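You operate a simulated robot arm through the tools that you are given. There is no shell and no other tool.

The job below is to be done with a simulated robot arm. You get a single attempt, and the scene is never put back.

JOB
Set the controls near the top of the steel stand. At the end: the front left valve nut is turned to tight; the front valve nut is turned to tight; the front right valve nut is turned to tight; the back left valve nut is turned to tight; whatever was shut is shut again. Leave all else as you found it, and nothing knocked over.

The check looks at the end state, three seconds after you hand in, the way a careful person would. Anything else that was tipped, shoved, dropped, spilled or broken makes it a failure.

ROBOT AND FRAMES
A 6-joint arm with a two-finger parallel gripper, fixed in place. Base frame: the origin is on the floor under the middle of its stand, x ahead of it, y to its left, z up. Readings come in m, rad, newtons and seconds.
With the tool pointing down near the work surface it reaches from about 0.3 to 0.66 m from the base axis. Its first joint turns from -2.007 to 2.007 rad. Payload 3.43 kg.
The tool frame sits at the grasp point between the pads (the TCP): z along the fingers, y along the line on which they close. The tips reach 0.034 m beyond it. Largest opening 0.128 m; finger width 0.024, thickness 0.012; the body of the gripper, 0.048 by 0.13 m, starts 0.096 m behind the TCP.
Orientation is told as [roll, pitch, yaw] about the base's x, y, z axes, in that order, counted from this pose: with the fingers straight down and closing along the base's y, the tool's x points along the base's -x, its y along +y and its z along -z.

CONTROLS
- The arm moves only by the tool apply_moves. Its argument "increments" is a list of rows, each an object of numbers (a shift or turn left out is 0, a gripper value left out holds the last): "tx", "ty", "tz": the shift along the base's x, y, z in m; "ax", "ay", "az": the turn, a rotation vector about the base's x, y, z in rad; "grip": the closure in counts, from 0 (fully open) to 255 (shut). In form: [{"tx": .., "ty": .., "tz": .., "ax": .., "ay": .., "az": .., "grip": ..}, ...]. A call has 1 to 20 rows; each row is the pose to reach, as a shift and turn from the pose commanded when the call began. A row lasts 0.2 s, in which the tool goes at most 0.05 m and 0.15 rad; a call with a longer step from one row to the next is refused whole, and so is a gripper value outside its range. Where a pose cannot be reached the arm comes as near as it can. A force on the tool above 40 N (or 10 N above the force at the start of the call, whichever is more), or a blocked arm, ends the call early, and 0.2 s more pass. Each finger travels about 0.153 m/s and halts on what it meets, pressing with about 42 N; the grip force reading is that of the motor and also rises with nothing between the fingers. The clock runs only during rows and for 0.2 s after the last one: add rows that repeat a pose to give the fingers time. It gives the time, the measured TCP pose, the force on the tool (base axes), the opening and the grip force at its end, in the units of the frame above (readings bear some noise), with the torque about the TCP (base axes, N m) and any sound that the robot's microphone picked up.
- Cameras (640 x 400 px; columns grow to the right, rows downward): "scene" is fixed at [0.2195, -0.5003, 1.6996]; the picture's right is [0.76, -0.65, 0.00], its down [-0.48, -0.56, -0.68] and it looks along [0.44, 0.52, -0.74] (base axes); focal length 369 px, centre (320, 200). "wrist" rides on the gripper at [0.076, -0.011, -0.16] in the tool frame; the picture's right is [0.15, 0.99, 0.00], its down [-0.88, 0.13, -0.46] and it looks along [-0.45, 0.07, 0.89] (tool axes); focal length 234 px, centre (320, 200). There is no depth. A picture from a camera that has moved, and an enlarged one, comes with that camera's place and axes in the base frame and with its lens.
- get_image(camera): a new picture of that camera. It takes no simulated time.
- lift_body(by): slides the trunk up (or, below 0, down) by that many m; the arm rides with it, the base frame stays. It gives what a move gives, with no picture.
- zoom(camera, box): a new picture of the part [left, top, right, bottom] of that camera's present view, enlarged. It takes no simulated time.
- job_done(): hands the job in; it is judged then, once.

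Nothing tells you positions but the pictures and the camera data. Unless the task says otherwise, let go and move clear before handing in.

The tools are called after "Emit:" as a command line: name --argument value ..., lists and objects as JSON in quotes. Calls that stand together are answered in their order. apply_moves: Moves the arm, as the interface text tells. Its arguments: {"type":"object","properties":{"increments":{"type":"array","items":{"type":"object","properties":{"tx":{"type":"number"},"ty":{"type":"number"},"tz":{"type":"number"},"ax":{"type":"number"},"ay":{"type":"number"},"az":{"type":"number"},"grip":{"type":"number"}}}}},"required":["increments"]} The other tools are called the same way: lift_body (by) moves the trunk up or down; get_image (camera) takes a picture; zoom (camera, box) takes an enlarged picture of a part of a camera's view; job_done () hands the job in.

At the start:

```text
time_s: 0.0
tool_pos: [0.4378, 0.1054, 1.2098]
tool_rot: [0.0, 0.001, 0.001]
force: [-0.2, -0.2, 0.2]
wrist_torque: [0.04, -0.01, 0.03]
gripper_width: 0.1281
grasp_force: 0.0
trunk travel left (down, up): [-0.925, 0.065]
```

scene: 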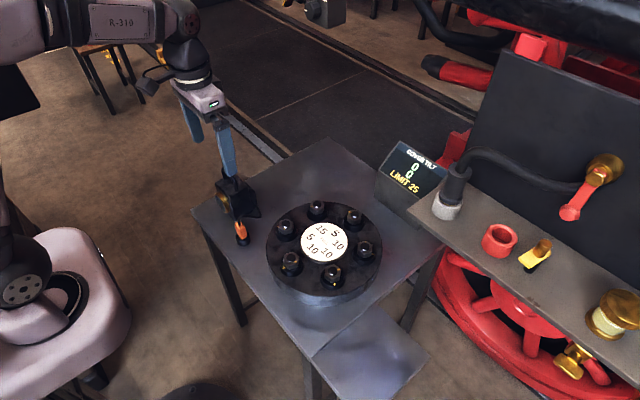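
wrist: 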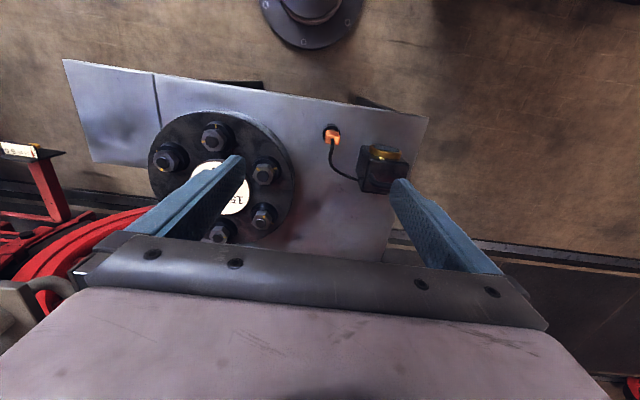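

I see a steel stand with a round flange carrying six nuts and a central label with numbers, plus a "COVER TILT" display with "LIMIT 25". I'll zoom in on details before moving.

Emit:
zoom --camera "scene" --box '[250, 180, 400, 310]'

Emit:
zoom --camera "scene" --box '[360, 120, 480, 220]'

Emit:
zoom --camera "scene" --box '[180, 140, 300, 260]'

Emit:
zoom --camera "wrist" --box '[130, 80, 330, 260]'

Emit:
zoom --camera "wrist" --box '[300, 100, 440, 220]'

```text
3.08 times, centred on (325, 245) of scene
camera zoom: at [0.2195, -0.5003, 1.6996], right [0.76, -0.65, 0.0], down [-0.48, -0.56, -0.68], along [0.44, 0.52, -0.74], focal length 1136 px, centre (305, 62)
```

zoom: 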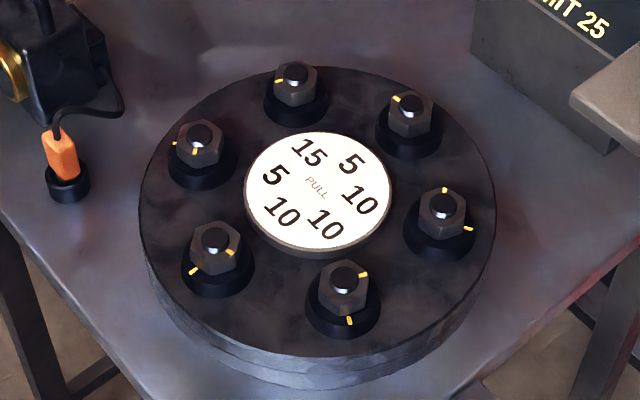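

```text
4.00 times, centred on (420, 170) of scene
camera zoom: at [0.2195, -0.5003, 1.6996], right [0.76, -0.65, 0.0], down [-0.48, -0.56, -0.68], along [0.44, 0.52, -0.74], focal length 1477 px, centre (-80, 320)
```

zoom: 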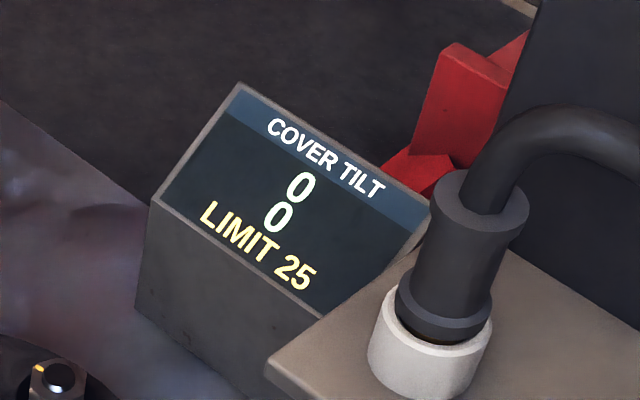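

```text
3.33 times, centred on (240, 200) of scene
camera zoom: at [0.2195, -0.5003, 1.6996], right [0.76, -0.65, 0.0], down [-0.48, -0.56, -0.68], along [0.44, 0.52, -0.74], focal length 1231 px, centre (587, 200)
```

zoom: 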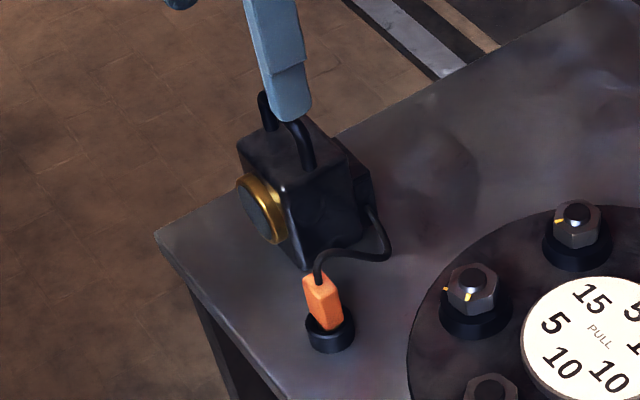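

```text
2.22 times, centred on (230, 170) of wrist
camera zoom: at [0.3618, 0.0931, 1.3708], right [-0.15, 0.99, 0.0], down [0.88, 0.13, 0.46], along [0.45, 0.07, -0.89], focal length 520 px, centre (520, 267)
```

zoom: 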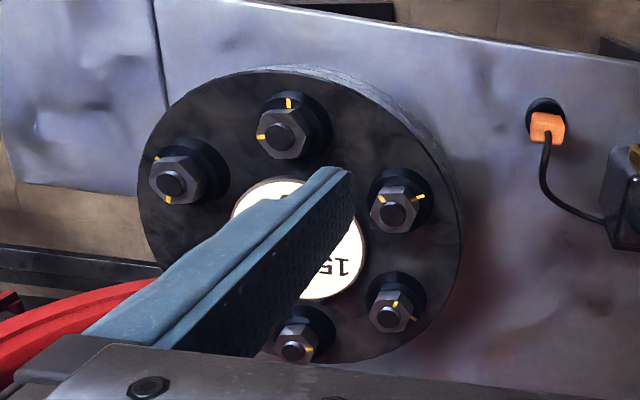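

```text
3.33 times, centred on (370, 160) of wrist
camera zoom: at [0.3618, 0.0931, 1.3708], right [-0.15, 0.99, 0.0], down [0.88, 0.13, 0.46], along [0.45, 0.07, -0.89], focal length 781 px, centre (153, 333)
```

zoom: 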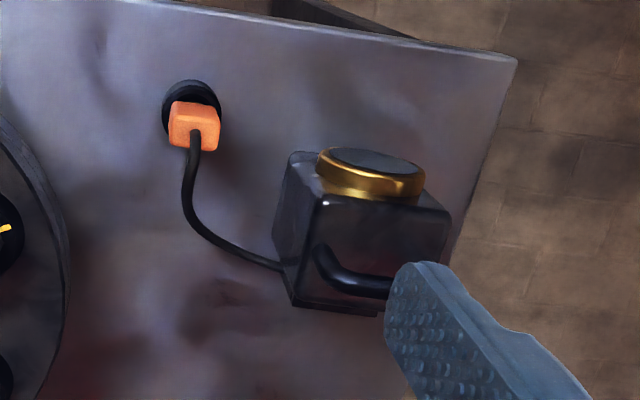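

The six studs lie on a circle around roughly (0.59, -0.08), tops near z≈0.95; from the robot's side, front is the nut nearest me and the numbers on the label read 15 (back left), 5 (back), 10 (back right), 10 (front right), 10 (front) and 5 (front left). I'll move the wrist camera sideways over the flange to read the marks better.

Emit:
apply_moves --increments '[{"ty": -0.04}, {"ty": -0.08}, {"ty": -0.12}, {"ty": -0.16}, {"ty": -0.195}, {"ty": -0.195}]'

Emit:
get_image --camera "wrist"

Emit:
get_image --camera "scene"

Emit:
zoom --camera "wrist" --box '[220, 110, 420, 270]'

```text
time_s: 1.4
tool_pos: [0.4379, -0.0899, 1.2113]
tool_rot: [0.001, 0.001, 0.0]
force: [-0.3, -0.3, -0.3]
wrist_torque: [0.02, 0.0, 0.02]
gripper_width: 0.1279
grasp_force: 0.1
trunk travel left (down, up): [-0.925, 0.065]
```

```text
taken
camera wrist: at [0.3615, -0.1019, 1.3704], right [-0.15, 0.99, 0.0], down [0.88, 0.13, 0.46], along [0.45, 0.07, -0.89], focal length 234 px, centre (320, 200)
```

wrist: 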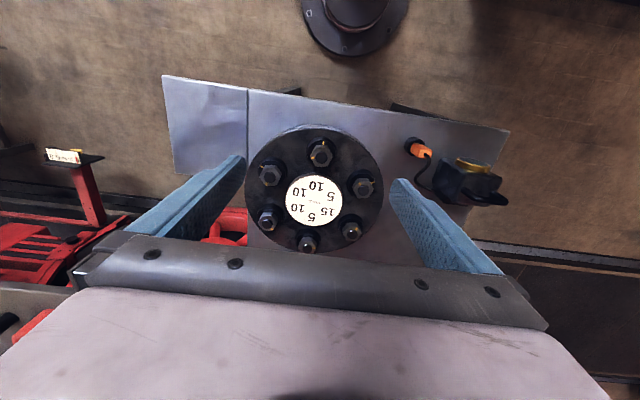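

```text
taken
```

scene: 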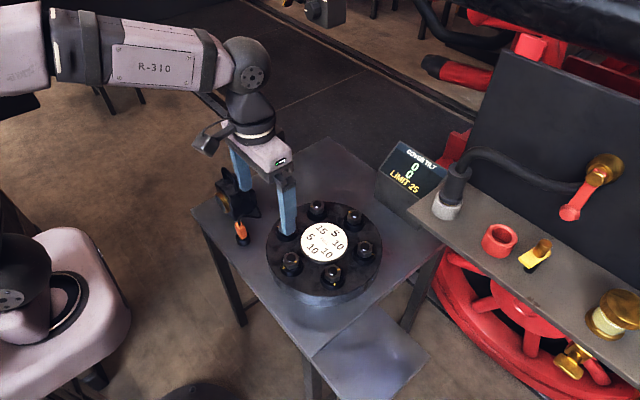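

```text
2.50 times, centred on (320, 190) of wrist
camera zoom: at [0.3615, -0.1019, 1.3704], right [-0.15, 0.99, 0.0], down [0.88, 0.13, 0.46], along [0.45, 0.07, -0.89], focal length 585 px, centre (320, 225)
```

zoom: 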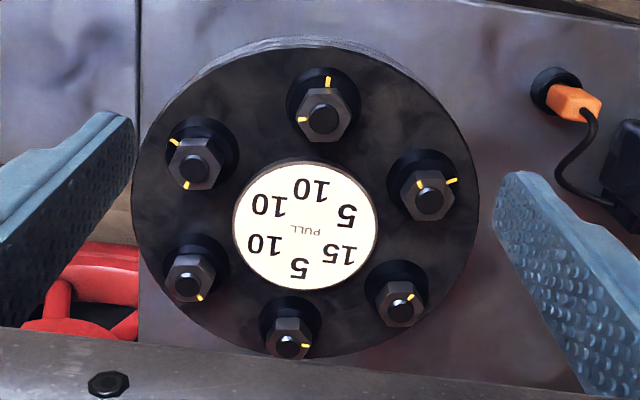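

All six nuts look loose by roughly a quarter turn: each has a fixed mark on its collar, pointing outward, and a mark on the nut that must come clockwise to it. To keep the cover tilt low I plan the order front left (5), front right (10), back left (15), front (10), watching the display; now I move above the front left nut.

Emit:
apply_moves --increments '[{"tx": 0.025, "ty": 0.025}, {"tx": 0.05, "ty": 0.05}, {"tx": 0.075, "ty": 0.075}, {"tx": 0.1007, "ty": 0.1}, {"tx": 0.1007, "ty": 0.1}]'

Emit:
lift_body --by -0.14

Emit:
get_image --camera "wrist"

Emit:
get_image --camera "scene"

Emit:
zoom --camera "wrist" --box '[240, 100, 400, 200]'

```text
time_s: 2.6
tool_pos: [0.5387, 0.0101, 1.2121]
tool_rot: [0.0, 0.0, -0.001]
force: [-0.3, -1.2, 0.2]
wrist_torque: [-0.04, -0.04, -0.01]
gripper_width: 0.1284
grasp_force: 0.1
trunk travel left (down, up): [-0.925, 0.065]
```

```text
time_s: 4.3
tool_pos: [0.538, 0.01, 1.0705]
tool_rot: [0.001, -0.001, -0.001]
force: [0.0, -1.3, 0.2]
wrist_torque: [0.02, 0.03, 0.03]
gripper_width: 0.1279
grasp_force: 0.0
trunk travel left (down, up): [-0.785, 0.205]
```

```text
taken
camera wrist: at [0.4625, -0.0018, 1.2311], right [-0.15, 0.99, 0.0], down [0.88, 0.13, 0.46], along [0.45, 0.07, -0.89], focal length 234 px, centre (320, 200)
```

wrist: 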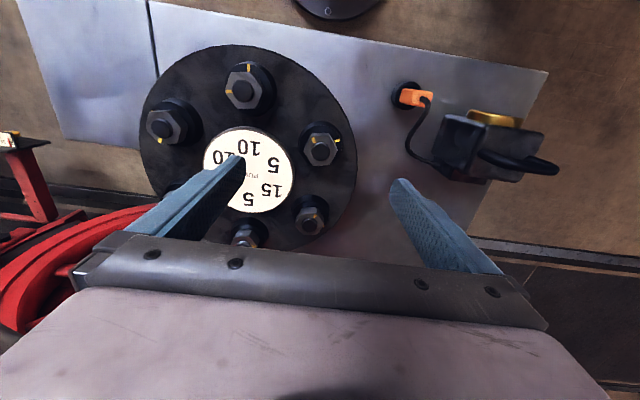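

```text
taken
```

scene: 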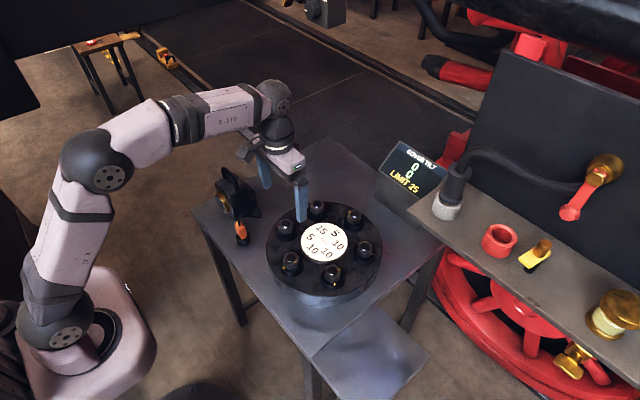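

```text
4.00 times, centred on (320, 150) of wrist
camera zoom: at [0.4625, -0.0018, 1.2311], right [-0.15, 0.99, 0.0], down [0.88, 0.13, 0.46], along [0.45, 0.07, -0.89], focal length 937 px, centre (320, 400)
```

zoom: 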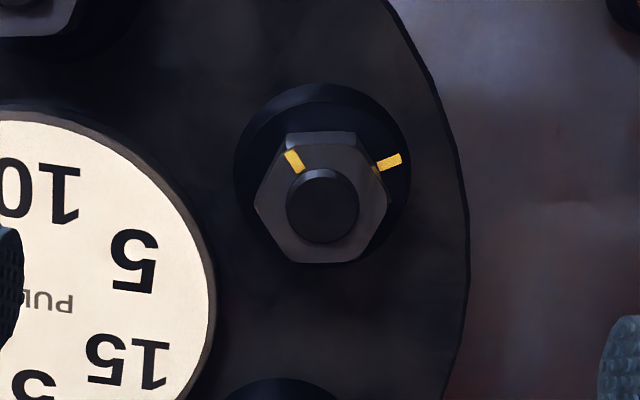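

The front left nut is centred under the tool at about (0.537, 0.010), about 36 mm across flats; its mark sits near 218° and the collar mark near 120°, so about −98° (clockwise) is needed. I'll turn the gripper about +38.6° to line up with a pair of flats, narrow the opening, and come down a little before checking again.

Emit:
apply_moves --increments '[{"az": 0.135, "grip": 100}, {"az": 0.27, "grip": 100}, {"az": 0.405, "tz": -0.01, "grip": 100}, {"az": 0.54, "tz": -0.025, "grip": 100}, {"az": 0.674, "tz": -0.04, "grip": 100}, {"az": 0.674, "tz": -0.04, "grip": 100}]'

Emit:
get_image --camera "wrist"

Emit:
zoom --camera "wrist" --box '[240, 110, 400, 210]'

Emit:
zoom --camera "scene" --box '[230, 140, 400, 250]'

```text
time_s: 5.7
tool_pos: [0.5397, 0.0111, 1.0302]
tool_rot: [-0.001, 0.0, 0.674]
force: [0.3, 0.2, -1.2]
wrist_torque: [-0.03, 0.03, 0.03]
gripper_width: 0.0776
grasp_force: 0.1
trunk travel left (down, up): [-0.785, 0.205]
```

```text
taken
camera wrist: at [0.4864, -0.0466, 1.1908], right [-0.73, 0.68, 0.0], down [0.61, 0.65, 0.46], along [0.31, 0.33, -0.89], focal length 234 px, centre (320, 200)
```

wrist: 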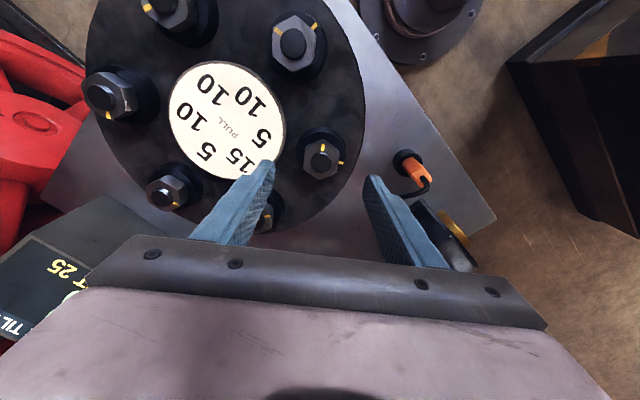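

```text
4.00 times, centred on (320, 160) of wrist
camera zoom: at [0.4864, -0.0466, 1.1908], right [-0.73, 0.68, 0.0], down [0.61, 0.65, 0.46], along [0.31, 0.33, -0.89], focal length 937 px, centre (320, 360)
```

zoom: 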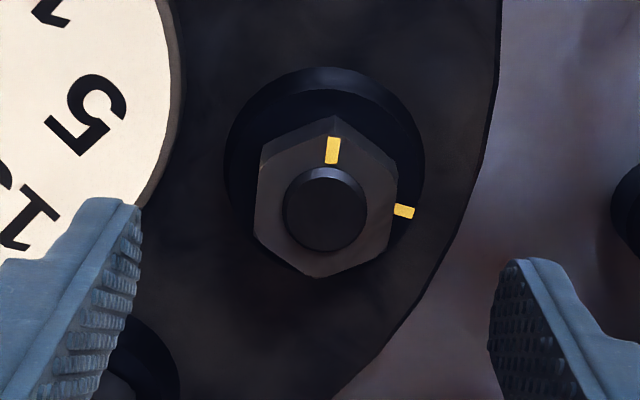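

```text
3.64 times, centred on (315, 195) of scene
camera zoom: at [0.2195, -0.5003, 1.6996], right [0.76, -0.65, 0.0], down [-0.48, -0.56, -0.68], along [0.44, 0.52, -0.74], focal length 1343 px, centre (338, 218)
```

zoom: 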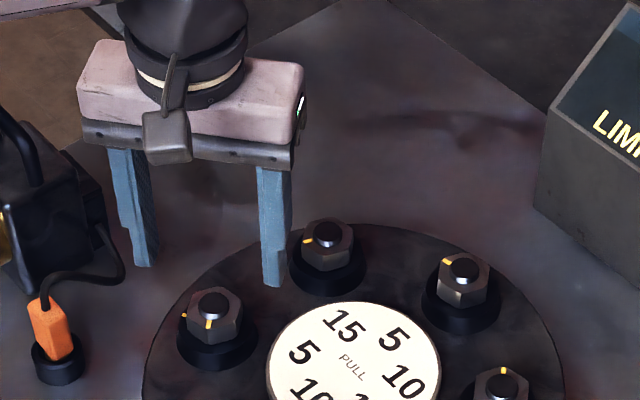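

The closer view puts the nut mark at about 220° with a vertex there, so the flats are normal to about 130°; the stud is about 3 mm nearer the robot than the tool axis. I'll correct the offset and yaw, and descend partway with tips just at nut level, then look.

Emit:
apply_moves --increments '[{"tx": -0.003, "ty": -0.001, "az": 0.024, "tz": -0.015, "grip": 100}, {"tx": -0.003, "ty": -0.001, "az": 0.024, "tz": -0.03, "grip": 100}, {"tx": -0.003, "ty": -0.001, "az": 0.024, "tz": -0.045, "grip": 100}, {"tx": -0.003, "ty": -0.001, "az": 0.024, "tz": -0.045, "grip": 100}]'

Emit:
zoom --camera "wrist" --box '[240, 130, 400, 230]'

Emit:
zoom --camera "scene" --box '[250, 180, 350, 250]'

```text
time_s: 6.7
tool_pos: [0.5351, 0.0099, 0.9864]
tool_rot: [-0.001, 0.0, 0.697]
force: [-0.2, -0.1, -0.8]
wrist_torque: [-0.01, 0.02, -0.01]
gripper_width: 0.0778
grasp_force: 0.1
trunk travel left (down, up): [-0.785, 0.205]
```

```text
4.00 times, centred on (320, 180) of wrist
camera zoom: at [0.4842, -0.0491, 1.1459], right [-0.75, 0.66, 0.0], down [0.59, 0.67, 0.46], along [0.3, 0.34, -0.89], focal length 937 px, centre (320, 280)
```

zoom: 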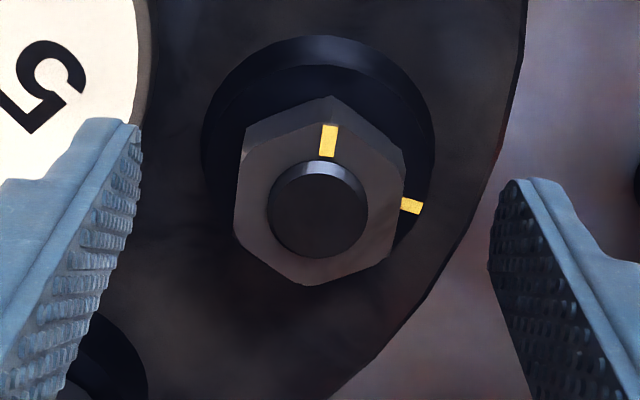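

```text
5.71 times, centred on (300, 215) of scene
camera zoom: at [0.2195, -0.5003, 1.6996], right [0.76, -0.65, 0.0], down [-0.48, -0.56, -0.68], along [0.44, 0.52, -0.74], focal length 2110 px, centre (434, 114)
```

zoom: 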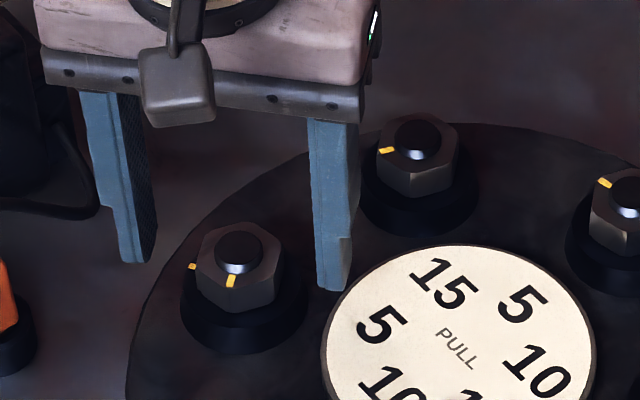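

The tool axis now lies right on the stud. I'll zoom further to fix the flats' angle and heights before closing.

Emit:
zoom --camera "wrist" --box '[288, 145, 352, 205]'

Emit:
zoom --camera "scene" --box '[265, 200, 315, 240]'

```text
6.67 times, centred on (320, 175) of wrist
camera zoom: at [0.4842, -0.0491, 1.1459], right [-0.75, 0.66, 0.0], down [0.59, 0.67, 0.46], along [0.3, 0.34, -0.89], focal length 1561 px, centre (320, 367)
```

zoom: 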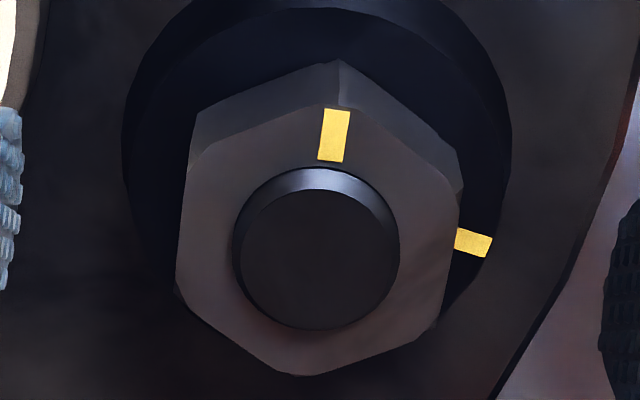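

```text
10.00 times, centred on (290, 220) of scene
camera zoom: at [0.2195, -0.5003, 1.6996], right [0.76, -0.65, 0.0], down [-0.48, -0.56, -0.68], along [0.44, 0.52, -0.74], focal length 3693 px, centre (620, 0)
```

zoom: 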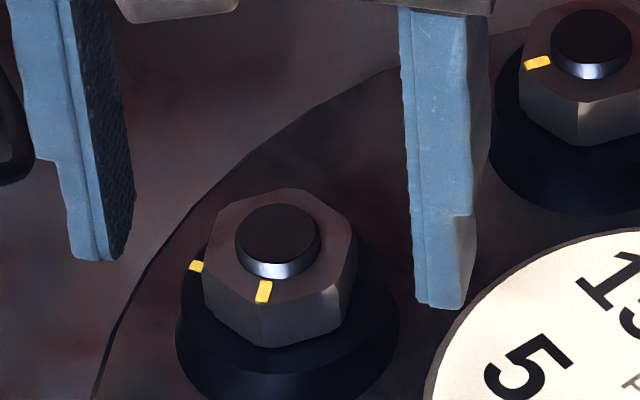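

Flats are aligned within about a degree, the nut spans about z 0.940–0.957 and the tips are at about 0.952. I'll go down 9 mm more and close on the nut.

Emit:
apply_moves --increments '[{"tz": -0.005, "grip": 100}, {"tz": -0.009, "grip": 100}, {"tz": -0.009, "grip": 150}, {"tz": -0.009, "grip": 180}, {"tz": -0.009, "grip": 255}, {"tz": -0.009, "grip": 255}]'

Emit:
zoom --camera "wrist" --box '[240, 130, 400, 230]'

Emit:
zoom --camera "scene" --box '[265, 200, 315, 240]'

```text
time_s: 8.1
tool_pos: [0.5353, 0.01, 0.9769]
tool_rot: [0.0, 0.0, 0.696]
force: [-0.2, 0.4, -0.2]
wrist_torque: [0.0, -0.12, -0.01]
gripper_width: 0.0355
grasp_force: 45.1
trunk travel left (down, up): [-0.785, 0.205]
```

```text
4.00 times, centred on (320, 180) of wrist
camera zoom: at [0.4844, -0.049, 1.137], right [-0.75, 0.66, 0.0], down [0.59, 0.67, 0.46], along [0.3, 0.34, -0.89], focal length 937 px, centre (320, 280)
```

zoom: 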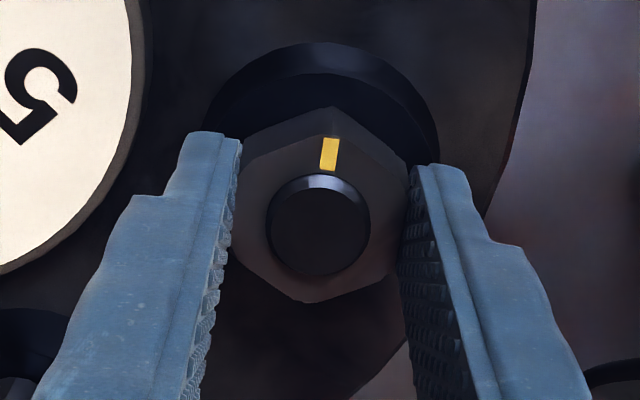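

```text
10.00 times, centred on (290, 220) of scene
camera zoom: at [0.2195, -0.5003, 1.6996], right [0.76, -0.65, 0.0], down [-0.48, -0.56, -0.68], along [0.44, 0.52, -0.74], focal length 3693 px, centre (620, 0)
```

zoom: 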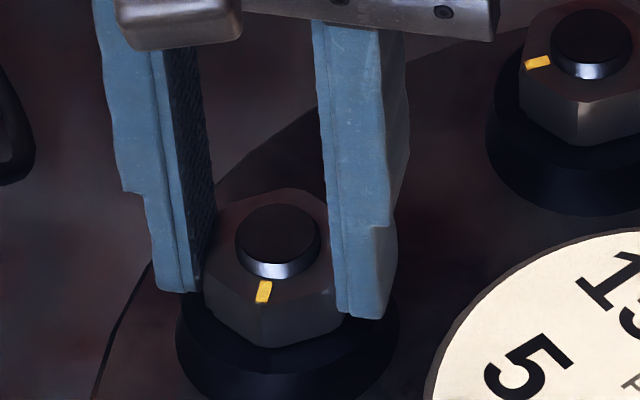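

The nut is gripped cleanly (35.5 mm, no side force). I'll start turning clockwise and check the display partway.

Emit:
apply_moves --increments '[{"az": -0.12}, {"az": -0.24}, {"az": -0.36}, {"az": -0.48}, {"az": -0.48}]'

Emit:
zoom --camera "wrist" --box '[240, 130, 400, 230]'

Emit:
zoom --camera "scene" --box '[250, 120, 480, 260]'

```text
time_s: 9.3
tool_pos: [0.5354, 0.0105, 0.9768]
tool_rot: [0.001, 0.001, 0.216]
force: [-3.7, 4.5, -5.0]
wrist_torque: [0.48, -0.81, -0.01]
gripper_width: 0.0355
grasp_force: 44.6
trunk travel left (down, up): [-0.785, 0.205]
```

```text
4.00 times, centred on (320, 180) of wrist
camera zoom: at [0.4633, -0.0179, 1.1369], right [-0.35, 0.93, 0.0], down [0.83, 0.32, 0.46], along [0.43, 0.16, -0.89], focal length 937 px, centre (320, 280)
```

zoom: 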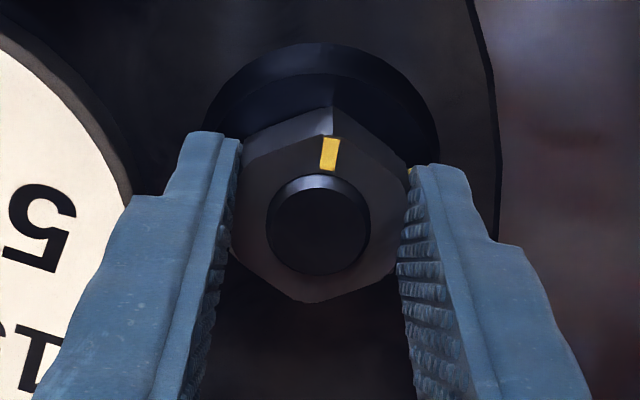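

```text
2.78 times, centred on (365, 190) of scene
camera zoom: at [0.2195, -0.5003, 1.6996], right [0.76, -0.65, 0.0], down [-0.48, -0.56, -0.68], along [0.44, 0.52, -0.74], focal length 1028 px, centre (195, 228)
```

zoom: 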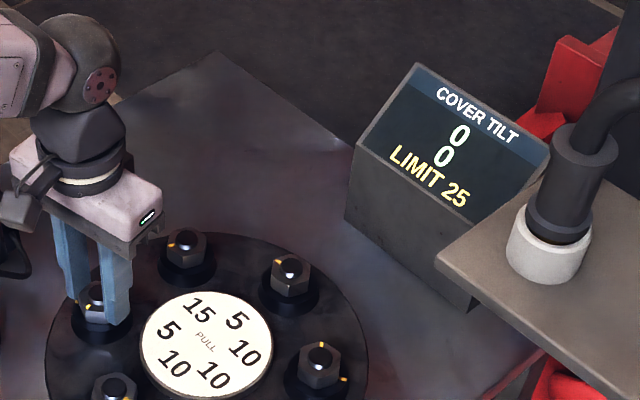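

The nut follows the gripper and the tilt still reads 0. I'll continue the turn to about −92° in total, then check the marks.

Emit:
apply_moves --increments '[{"az": -0.12}, {"az": -0.24}, {"az": -0.36}, {"az": -0.48}, {"az": -0.6}, {"az": -0.72}, {"az": -0.84}, {"az": -0.96}, {"az": -1.08}, {"az": -1.12}, {"az": -1.12}]'

Emit:
zoom --camera "wrist" --box '[240, 130, 400, 230]'

Emit:
zoom --camera "scene" --box '[250, 120, 480, 260]'

```text
time_s: 11.7
tool_pos: [0.5361, 0.013, 0.976]
tool_rot: [0.001, 0.001, -0.905]
force: [-2.6, 17.7, -7.8]
wrist_torque: [0.38, -0.03, 0.02]
gripper_width: 0.0356
grasp_force: 45.0
trunk travel left (down, up): [-0.785, 0.205]
```

```text
4.00 times, centred on (320, 180) of wrist
camera zoom: at [0.4802, 0.0644, 1.1366], right [0.69, 0.73, 0.0], down [0.65, -0.61, 0.45], along [0.33, -0.31, -0.89], focal length 937 px, centre (320, 280)
```

zoom: 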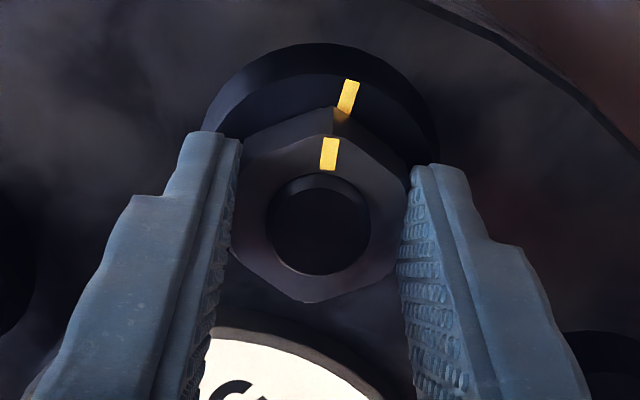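

```text
2.78 times, centred on (365, 190) of scene
camera zoom: at [0.2195, -0.5003, 1.6996], right [0.76, -0.65, 0.0], down [-0.48, -0.56, -0.68], along [0.44, 0.52, -0.74], focal length 1028 px, centre (195, 228)
```

zoom: 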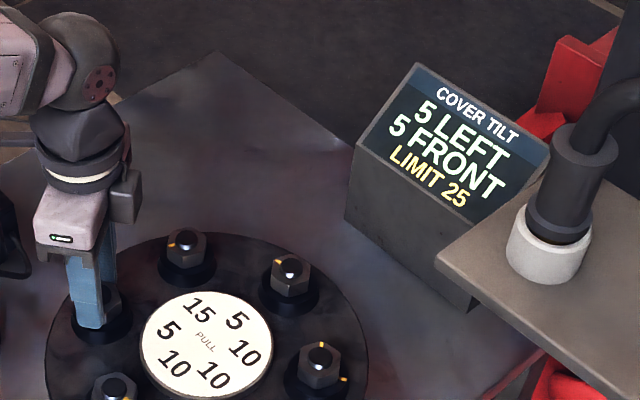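

The display now reads 5 LEFT / 5 FRONT, so the tilt is a simple left/right and front/back sum, and my order never exceeds 15. The nut mark still lacks about 8° to the collar mark, so I finish that turn while relieving the small side load.

Emit:
apply_moves --increments '[{"az": -0.05, "ty": 0.0015}, {"az": -0.1, "ty": 0.003, "tx": 0.0005}, {"az": -0.14, "ty": 0.003, "tx": 0.0005}, {"az": -0.14, "ty": 0.003, "tx": 0.0005}]'

Emit:
zoom --camera "wrist" --box '[240, 130, 400, 230]'

Emit:
zoom --camera "scene" --box '[250, 120, 480, 260]'

```text
time_s: 12.7
tool_pos: [0.5356, 0.0135, 0.9756]
tool_rot: [-0.002, 0.0, -1.043]
force: [-2.6, 8.5, -8.8]
wrist_torque: [0.78, 0.32, -0.01]
gripper_width: 0.0357
grasp_force: 44.9
trunk travel left (down, up): [-0.785, 0.205]
```

```text
4.00 times, centred on (320, 180) of wrist
camera zoom: at [0.4886, 0.0722, 1.1365], right [0.78, 0.62, 0.0], down [0.56, -0.7, 0.46], along [0.28, -0.36, -0.89], focal length 937 px, centre (320, 280)
```

zoom: 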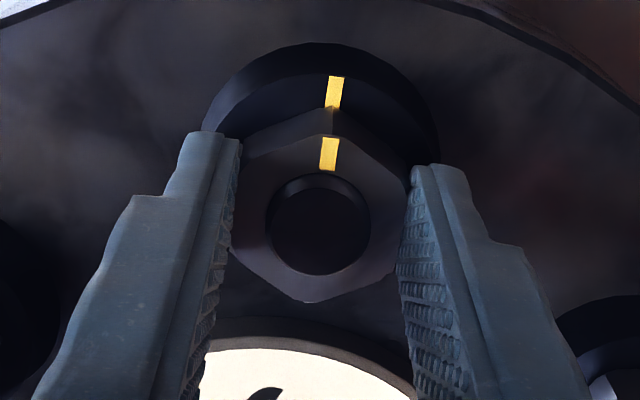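

```text
2.78 times, centred on (365, 190) of scene
camera zoom: at [0.2195, -0.5003, 1.6996], right [0.76, -0.65, 0.0], down [-0.48, -0.56, -0.68], along [0.44, 0.52, -0.74], focal length 1028 px, centre (195, 228)
```

zoom: 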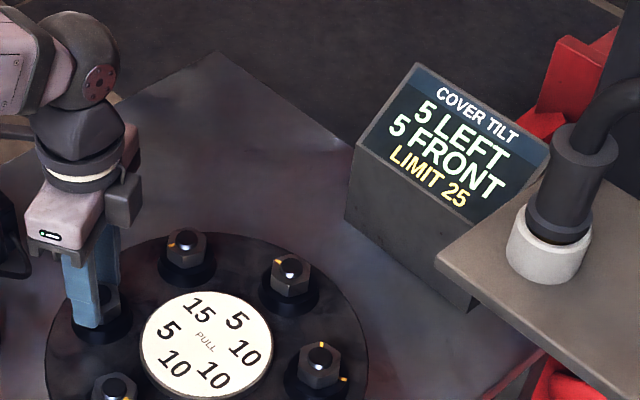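

The marks on the front left nut now line up, display 5 LEFT / 5 FRONT. I'll let go, lift clear, and move over to the front right nut at about (0.537, -0.171) while unwinding the wrist.

Emit:
apply_moves --increments '[{"grip": 200}, {"grip": 100}, {"grip": 100}, {"tz": 0.02, "grip": 100}, {"tz": 0.06, "grip": 100}, {"tz": 0.06, "grip": 100}]'

Emit:
zoom --camera "wrist" --box '[240, 100, 400, 200]'

Emit:
zoom --camera "scene" --box '[250, 120, 480, 260]'

```text
time_s: 14.1
tool_pos: [0.5367, 0.0127, 1.0361]
tool_rot: [0.0, 0.0, -1.042]
force: [0.0, -0.7, 0.0]
wrist_torque: [-0.01, 0.02, 0.03]
gripper_width: 0.0777
grasp_force: 0.0
trunk travel left (down, up): [-0.785, 0.205]
```

```text
4.00 times, centred on (320, 150) of wrist
camera zoom: at [0.4882, 0.0712, 1.197], right [0.78, 0.63, 0.0], down [0.56, -0.69, 0.46], along [0.28, -0.36, -0.89], focal length 937 px, centre (320, 400)
```

zoom: 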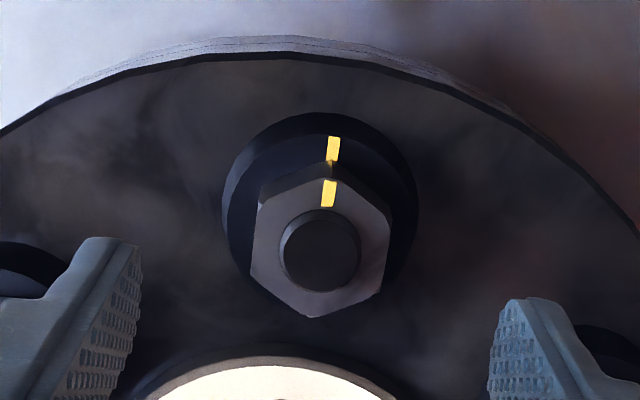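

```text
2.78 times, centred on (365, 190) of scene
camera zoom: at [0.2195, -0.5003, 1.6996], right [0.76, -0.65, 0.0], down [-0.48, -0.56, -0.68], along [0.44, 0.52, -0.74], focal length 1028 px, centre (195, 228)
```

zoom: 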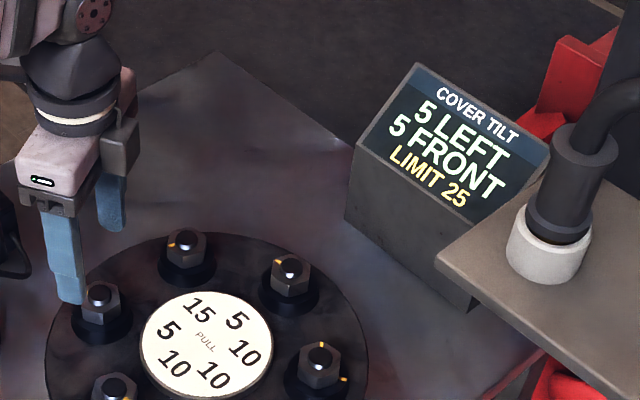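

The front left nut stays aligned after release. Now I move over to the front right nut, unwinding the wrist back to +40°.

Emit:
apply_moves --increments '[{"az": 0.13, "ty": -0.013}, {"az": 0.26, "ty": -0.026}, {"az": 0.39, "ty": -0.039}, {"az": 0.52, "ty": -0.052}, {"az": 0.65, "ty": -0.065}, {"az": 0.78, "ty": -0.078}, {"az": 0.91, "ty": -0.091}, {"az": 1.04, "ty": -0.104}, {"az": 1.17, "ty": -0.117}, {"az": 1.3, "ty": -0.13}, {"az": 1.43, "ty": -0.143}, {"az": 1.56, "ty": -0.156}, {"az": 1.69, "ty": -0.169}, {"az": 1.739, "ty": -0.1814, "tx": 0.002}, {"az": 1.739, "ty": -0.1814, "tx": 0.002}]'

Emit:
zoom --camera "wrist" --box '[240, 110, 400, 210]'

Emit:
get_image --camera "scene"

Emit:
zoom --camera "wrist" --box '[288, 130, 352, 190]'

```text
time_s: 17.3
tool_pos: [0.5387, -0.169, 1.0368]
tool_rot: [-0.001, 0.0, 0.697]
force: [0.1, -0.4, 0.4]
wrist_torque: [-0.01, 0.02, 0.03]
gripper_width: 0.0779
grasp_force: 0.1
trunk travel left (down, up): [-0.785, 0.205]
```

```text
4.00 times, centred on (320, 160) of wrist
camera zoom: at [0.4872, -0.2275, 1.1973], right [-0.75, 0.66, 0.0], down [0.59, 0.67, 0.46], along [0.3, 0.34, -0.89], focal length 937 px, centre (320, 360)
```

zoom: 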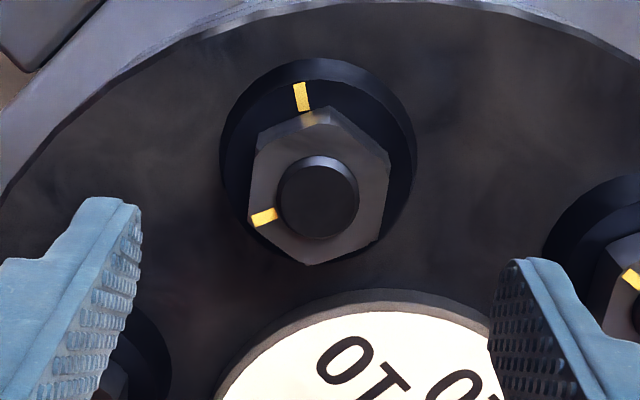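

```text
taken
```

scene: 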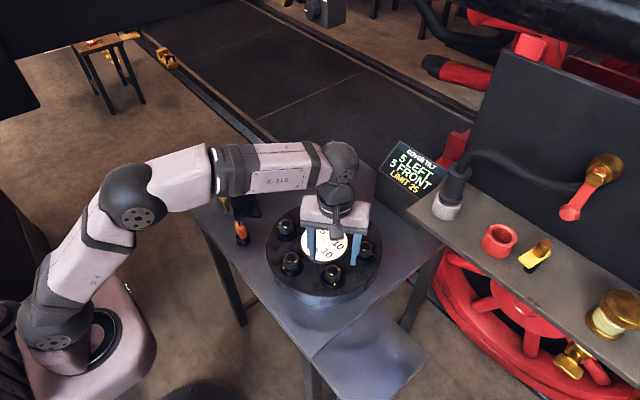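

```text
6.67 times, centred on (320, 160) of wrist
camera zoom: at [0.4872, -0.2275, 1.1973], right [-0.75, 0.66, 0.0], down [0.59, 0.67, 0.46], along [0.3, 0.34, -0.89], focal length 1561 px, centre (320, 467)
```

zoom: 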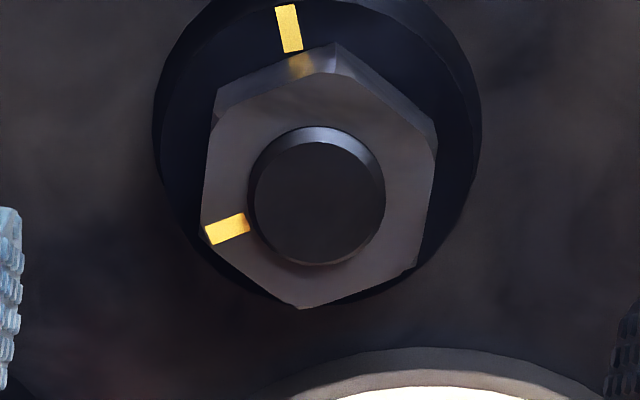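

The front right nut's mark is at about 341° and its collar mark at 240°; the flats are about 1.5° off the gripper and the nut about 2 mm from the tool axis. I'll correct, descend and grip.

Emit:
apply_moves --increments '[{"tx": -0.0012, "ty": -0.0017, "az": 0.02, "tz": -0.02, "grip": 100}, {"tx": -0.0012, "ty": -0.0017, "az": 0.02, "tz": -0.045, "grip": 100}, {"tx": -0.0012, "ty": -0.0017, "az": 0.02, "tz": -0.055, "grip": 100}, {"tx": -0.0012, "ty": -0.0017, "az": 0.02, "tz": -0.062, "grip": 100}, {"tx": -0.0012, "ty": -0.0017, "az": 0.02, "tz": -0.062, "grip": 150}, {"tx": -0.0012, "ty": -0.0017, "az": 0.02, "tz": -0.062, "grip": 180}, {"tx": -0.0012, "ty": -0.0017, "az": 0.02, "tz": -0.062, "grip": 255}, {"tx": -0.0012, "ty": -0.0017, "az": 0.02, "tz": -0.062, "grip": 255}]'

Emit:
zoom --camera "wrist" --box '[240, 130, 400, 230]'

Emit:
zoom --camera "scene" --box '[290, 210, 370, 290]'

```text
time_s: 19.1
tool_pos: [0.537, -0.1708, 0.9745]
tool_rot: [0.0, -0.001, 0.718]
force: [-0.8, 0.6, -2.5]
wrist_torque: [0.1, -0.16, 0.0]
gripper_width: 0.0357
grasp_force: 45.5
trunk travel left (down, up): [-0.785, 0.205]
```

```text
4.00 times, centred on (320, 180) of wrist
camera zoom: at [0.4875, -0.2303, 1.1348], right [-0.76, 0.65, 0.0], down [0.58, 0.68, 0.46], along [0.3, 0.35, -0.89], focal length 937 px, centre (320, 280)
```

zoom: 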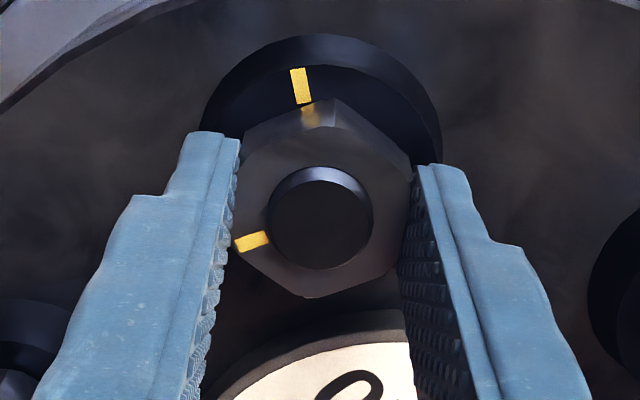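

```text
5.00 times, centred on (330, 250) of scene
camera zoom: at [0.2195, -0.5003, 1.6996], right [0.76, -0.65, 0.0], down [-0.48, -0.56, -0.68], along [0.44, 0.52, -0.74], focal length 1847 px, centre (270, -50)
```

zoom: 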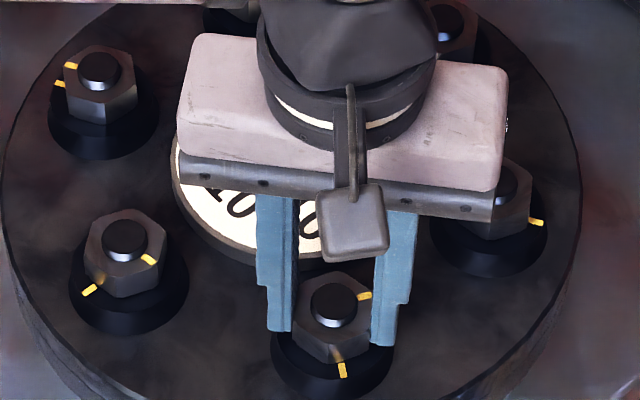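

The front right nut is gripped well. I'll turn it clockwise about −96° and check.

Emit:
apply_moves --increments '[{"az": -0.12}, {"az": -0.24}, {"az": -0.36}, {"az": -0.48}, {"az": -0.6}, {"az": -0.72}, {"az": -0.84}, {"az": -0.96}, {"az": -1.08}, {"az": -1.2}, {"az": -1.32}, {"az": -1.44}, {"az": -1.56}, {"az": -1.68}, {"az": -1.68}]'

Emit:
zoom --camera "wrist" --box '[240, 130, 400, 230]'

Emit:
zoom --camera "scene" --box '[250, 120, 480, 290]'

```text
time_s: 22.3
tool_pos: [0.5379, -0.171, 0.9739]
tool_rot: [-0.001, 0.002, -0.965]
force: [1.7, 1.3, -6.4]
wrist_torque: [-0.23, -0.18, -0.07]
gripper_width: 0.0353
grasp_force: 44.3
trunk travel left (down, up): [-0.785, 0.205]
```

```text
4.00 times, centred on (320, 180) of wrist
camera zoom: at [0.4851, -0.116, 1.1344], right [0.73, 0.68, 0.0], down [0.61, -0.65, 0.45], along [0.31, -0.33, -0.89], focal length 937 px, centre (320, 280)
```

zoom: 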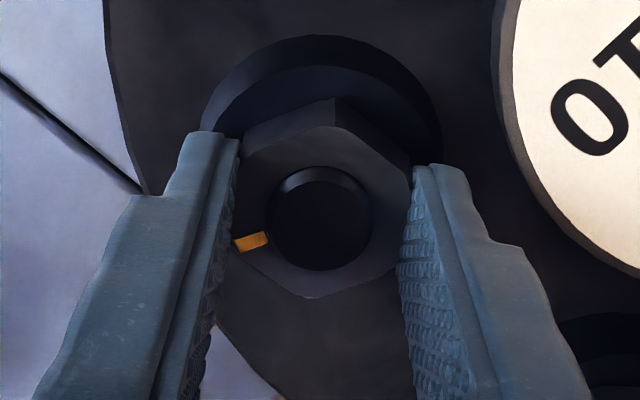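

```text
2.35 times, centred on (365, 205) of scene
camera zoom: at [0.2195, -0.5003, 1.6996], right [0.76, -0.65, 0.0], down [-0.48, -0.56, -0.68], along [0.44, 0.52, -0.74], focal length 869 px, centre (214, 188)
```

zoom: 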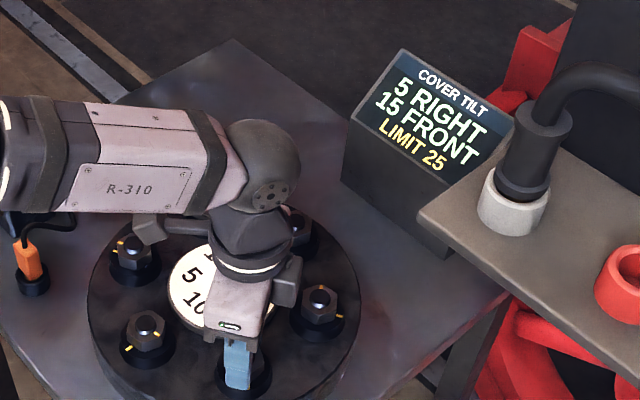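

Display reads 5 RIGHT / 15 FRONT as predicted. By the hex geometry the marks line up at yaw −60°, so I turn the last 4.7°, then release and lift to verify.

Emit:
apply_moves --increments '[{"az": -0.045}, {"az": -0.084}, {"az": -0.084}, {"az": -0.084}]'

Emit:
apply_moves --increments '[{"grip": 200}, {"grip": 100}, {"grip": 100}, {"tz": 0.02, "grip": 100}, {"tz": 0.062, "grip": 100}, {"tz": 0.062, "grip": 100}]'

Emit:
zoom --camera "wrist" --box '[240, 100, 400, 200]'

Emit:
zoom --camera "scene" --box '[250, 120, 480, 290]'

```text
time_s: 23.3
tool_pos: [0.537, -0.1711, 0.9744]
tool_rot: [-0.001, 0.001, -1.047]
force: [1.7, 1.5, -6.6]
wrist_torque: [0.13, 0.04, 0.01]
gripper_width: 0.0352
grasp_force: 44.7
trunk travel left (down, up): [-0.785, 0.205]
```

```text
time_s: 24.7
tool_pos: [0.5374, -0.1718, 1.0379]
tool_rot: [0.0, -0.001, -1.047]
force: [1.0, 0.6, 0.4]
wrist_torque: [-0.01, 0.01, -0.04]
gripper_width: 0.0776
grasp_force: 0.1
trunk travel left (down, up): [-0.785, 0.205]
```

```text
4.00 times, centred on (320, 150) of wrist
camera zoom: at [0.4894, -0.1125, 1.1976], right [0.78, 0.62, 0.0], down [0.55, -0.7, 0.46], along [0.28, -0.36, -0.89], focal length 937 px, centre (320, 400)
```

zoom: 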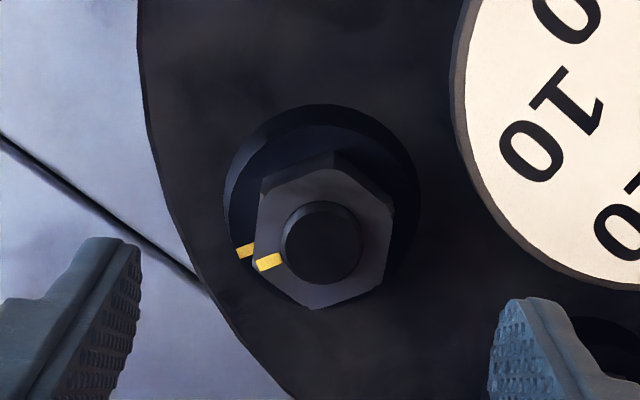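

```text
2.35 times, centred on (365, 205) of scene
camera zoom: at [0.2195, -0.5003, 1.6996], right [0.76, -0.65, 0.0], down [-0.48, -0.56, -0.68], along [0.44, 0.52, -0.74], focal length 869 px, centre (214, 188)
```

zoom: 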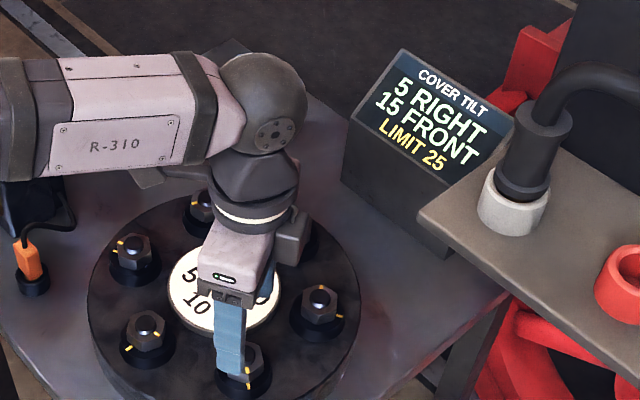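

The display holds at 5 RIGHT / 15 FRONT. I'll zoom in on the front right nut to check the mark alignment more precisely.

Emit:
zoom --camera "wrist" --box '[288, 120, 352, 180]'

Emit:
zoom --camera "scene" --box '[310, 250, 360, 290]'

Emit:
zoom --camera "scene" --box '[265, 200, 315, 240]'

```text
6.67 times, centred on (320, 150) of wrist
camera zoom: at [0.4894, -0.1125, 1.1976], right [0.78, 0.62, 0.0], down [0.55, -0.7, 0.46], along [0.28, -0.36, -0.89], focal length 1561 px, centre (320, 533)
```

zoom: 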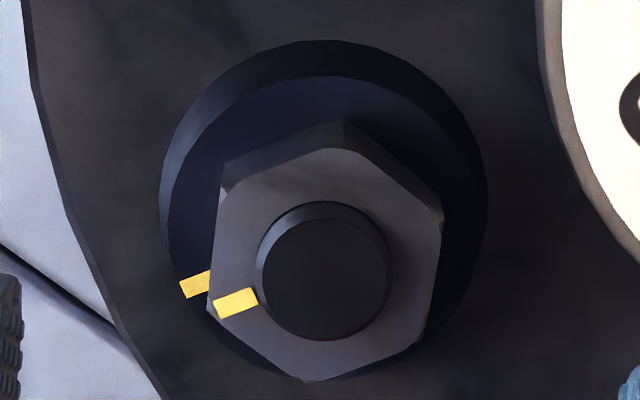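

```text
10.00 times, centred on (335, 270) of scene
camera zoom: at [0.2195, -0.5003, 1.6996], right [0.76, -0.65, 0.0], down [-0.48, -0.56, -0.68], along [0.44, 0.52, -0.74], focal length 3693 px, centre (170, -500)
```

zoom: 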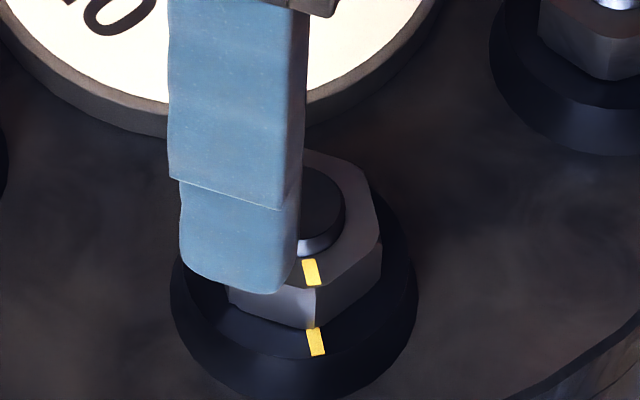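

```text
10.00 times, centred on (290, 220) of scene
camera zoom: at [0.2195, -0.5003, 1.6996], right [0.76, -0.65, 0.0], down [-0.48, -0.56, -0.68], along [0.44, 0.52, -0.74], focal length 3693 px, centre (620, 0)
```

zoom: 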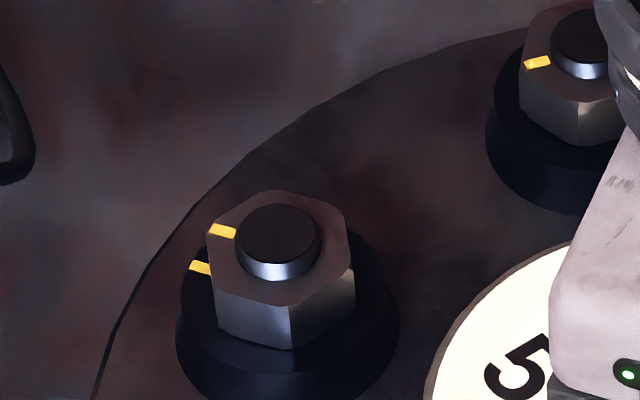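

The front right nut is aligned at its collar mark. Next is the back left nut, expected at about (0.642, 0.0115); I move over it at safe height while unwinding the wrist.

Emit:
apply_moves --increments '[{"az": 0.126, "tx": 0.0075, "ty": 0.013}, {"az": 0.252, "tx": 0.015, "ty": 0.026}, {"az": 0.378, "tx": 0.0225, "ty": 0.039}, {"az": 0.504, "tx": 0.03, "ty": 0.052}, {"az": 0.63, "tx": 0.0375, "ty": 0.065}, {"az": 0.756, "tx": 0.045, "ty": 0.078}, {"az": 0.882, "tx": 0.0525, "ty": 0.091}, {"az": 1.008, "tx": 0.06, "ty": 0.104}, {"az": 1.134, "tx": 0.0675, "ty": 0.117}, {"az": 1.26, "tx": 0.075, "ty": 0.13}, {"az": 1.386, "tx": 0.0825, "ty": 0.143}, {"az": 1.512, "tx": 0.09, "ty": 0.156}, {"az": 1.638, "tx": 0.0975, "ty": 0.169}, {"az": 1.757, "tx": 0.1056, "ty": 0.1822}, {"az": 1.757, "tx": 0.1056, "ty": 0.1822}]'

Emit:
get_image --camera "wrist"

Emit:
zoom --camera "wrist" --box '[288, 130, 352, 190]'

Emit:
get_image --camera "scene"

```text
time_s: 27.9
tool_pos: [0.6358, 0.0113, 1.0336]
tool_rot: [-0.001, 0.0, 0.712]
force: [-0.5, -0.3, 0.5]
wrist_torque: [0.03, 0.02, 0.01]
gripper_width: 0.0774
grasp_force: 0.0
out of reach, approached as far as the arm can: row 14, 15
trunk travel left (down, up): [-0.785, 0.205]
```

```text
taken
camera wrist: at [0.5852, -0.0472, 1.1945], right [-0.76, 0.65, 0.0], down [0.58, 0.67, 0.46], along [0.3, 0.34, -0.89], focal length 234 px, centre (320, 200)
```

wrist: 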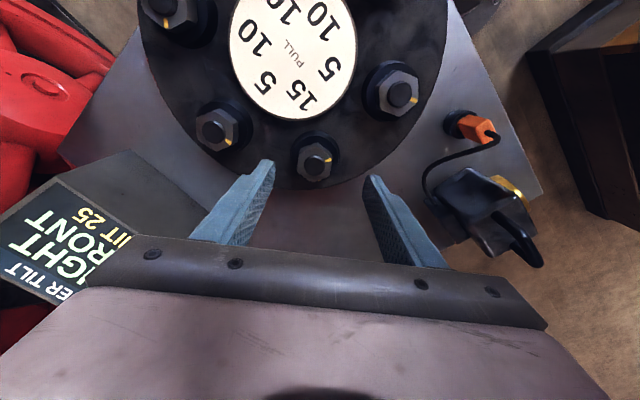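

```text
6.67 times, centred on (320, 160) of wrist
camera zoom: at [0.5852, -0.0472, 1.1945], right [-0.76, 0.65, 0.0], down [0.58, 0.67, 0.46], along [0.3, 0.34, -0.89], focal length 1561 px, centre (320, 467)
```

zoom: 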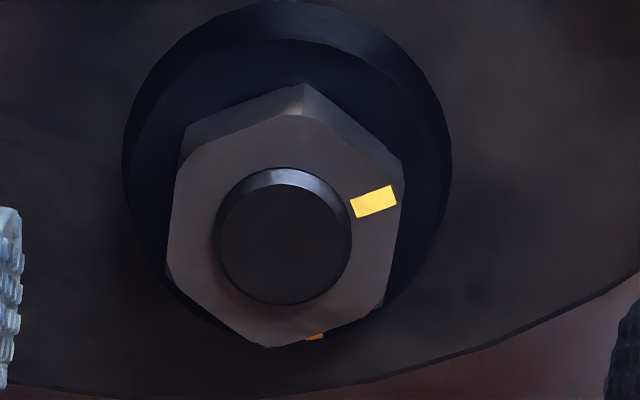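

```text
taken
```

scene: 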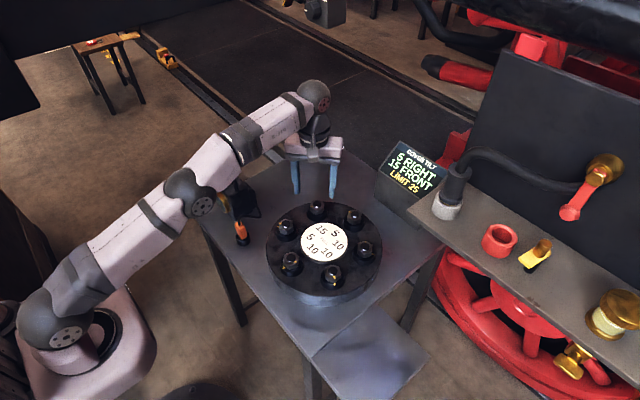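

The arm falls about 6 mm short here because the trunk is low and the arm is stretched upward. I'll raise the trunk so the arm is more level, which should extend its reach, and then lower the tool again.

Emit:
lift_body --by 0.12

Emit:
apply_moves --increments '[{"tz": -0.03}, {"tz": -0.06}, {"tz": -0.06}]'

```text
time_s: 29.4
tool_pos: [0.6351, 0.0107, 1.1535]
tool_rot: [0.0, 0.0, 0.709]
force: [-0.1, 0.1, 0.4]
wrist_torque: [0.01, 0.04, 0.03]
gripper_width: 0.0777
grasp_force: 0.0
trunk travel left (down, up): [-0.905, 0.085]
```

```text
time_s: 30.2
tool_pos: [0.6346, 0.0109, 1.0945]
tool_rot: [0.002, 0.0, 0.709]
force: [0.5, 0.5, -0.2]
wrist_torque: [0.0, 0.03, -0.02]
gripper_width: 0.0776
grasp_force: 0.1
trunk travel left (down, up): [-0.905, 0.085]
```

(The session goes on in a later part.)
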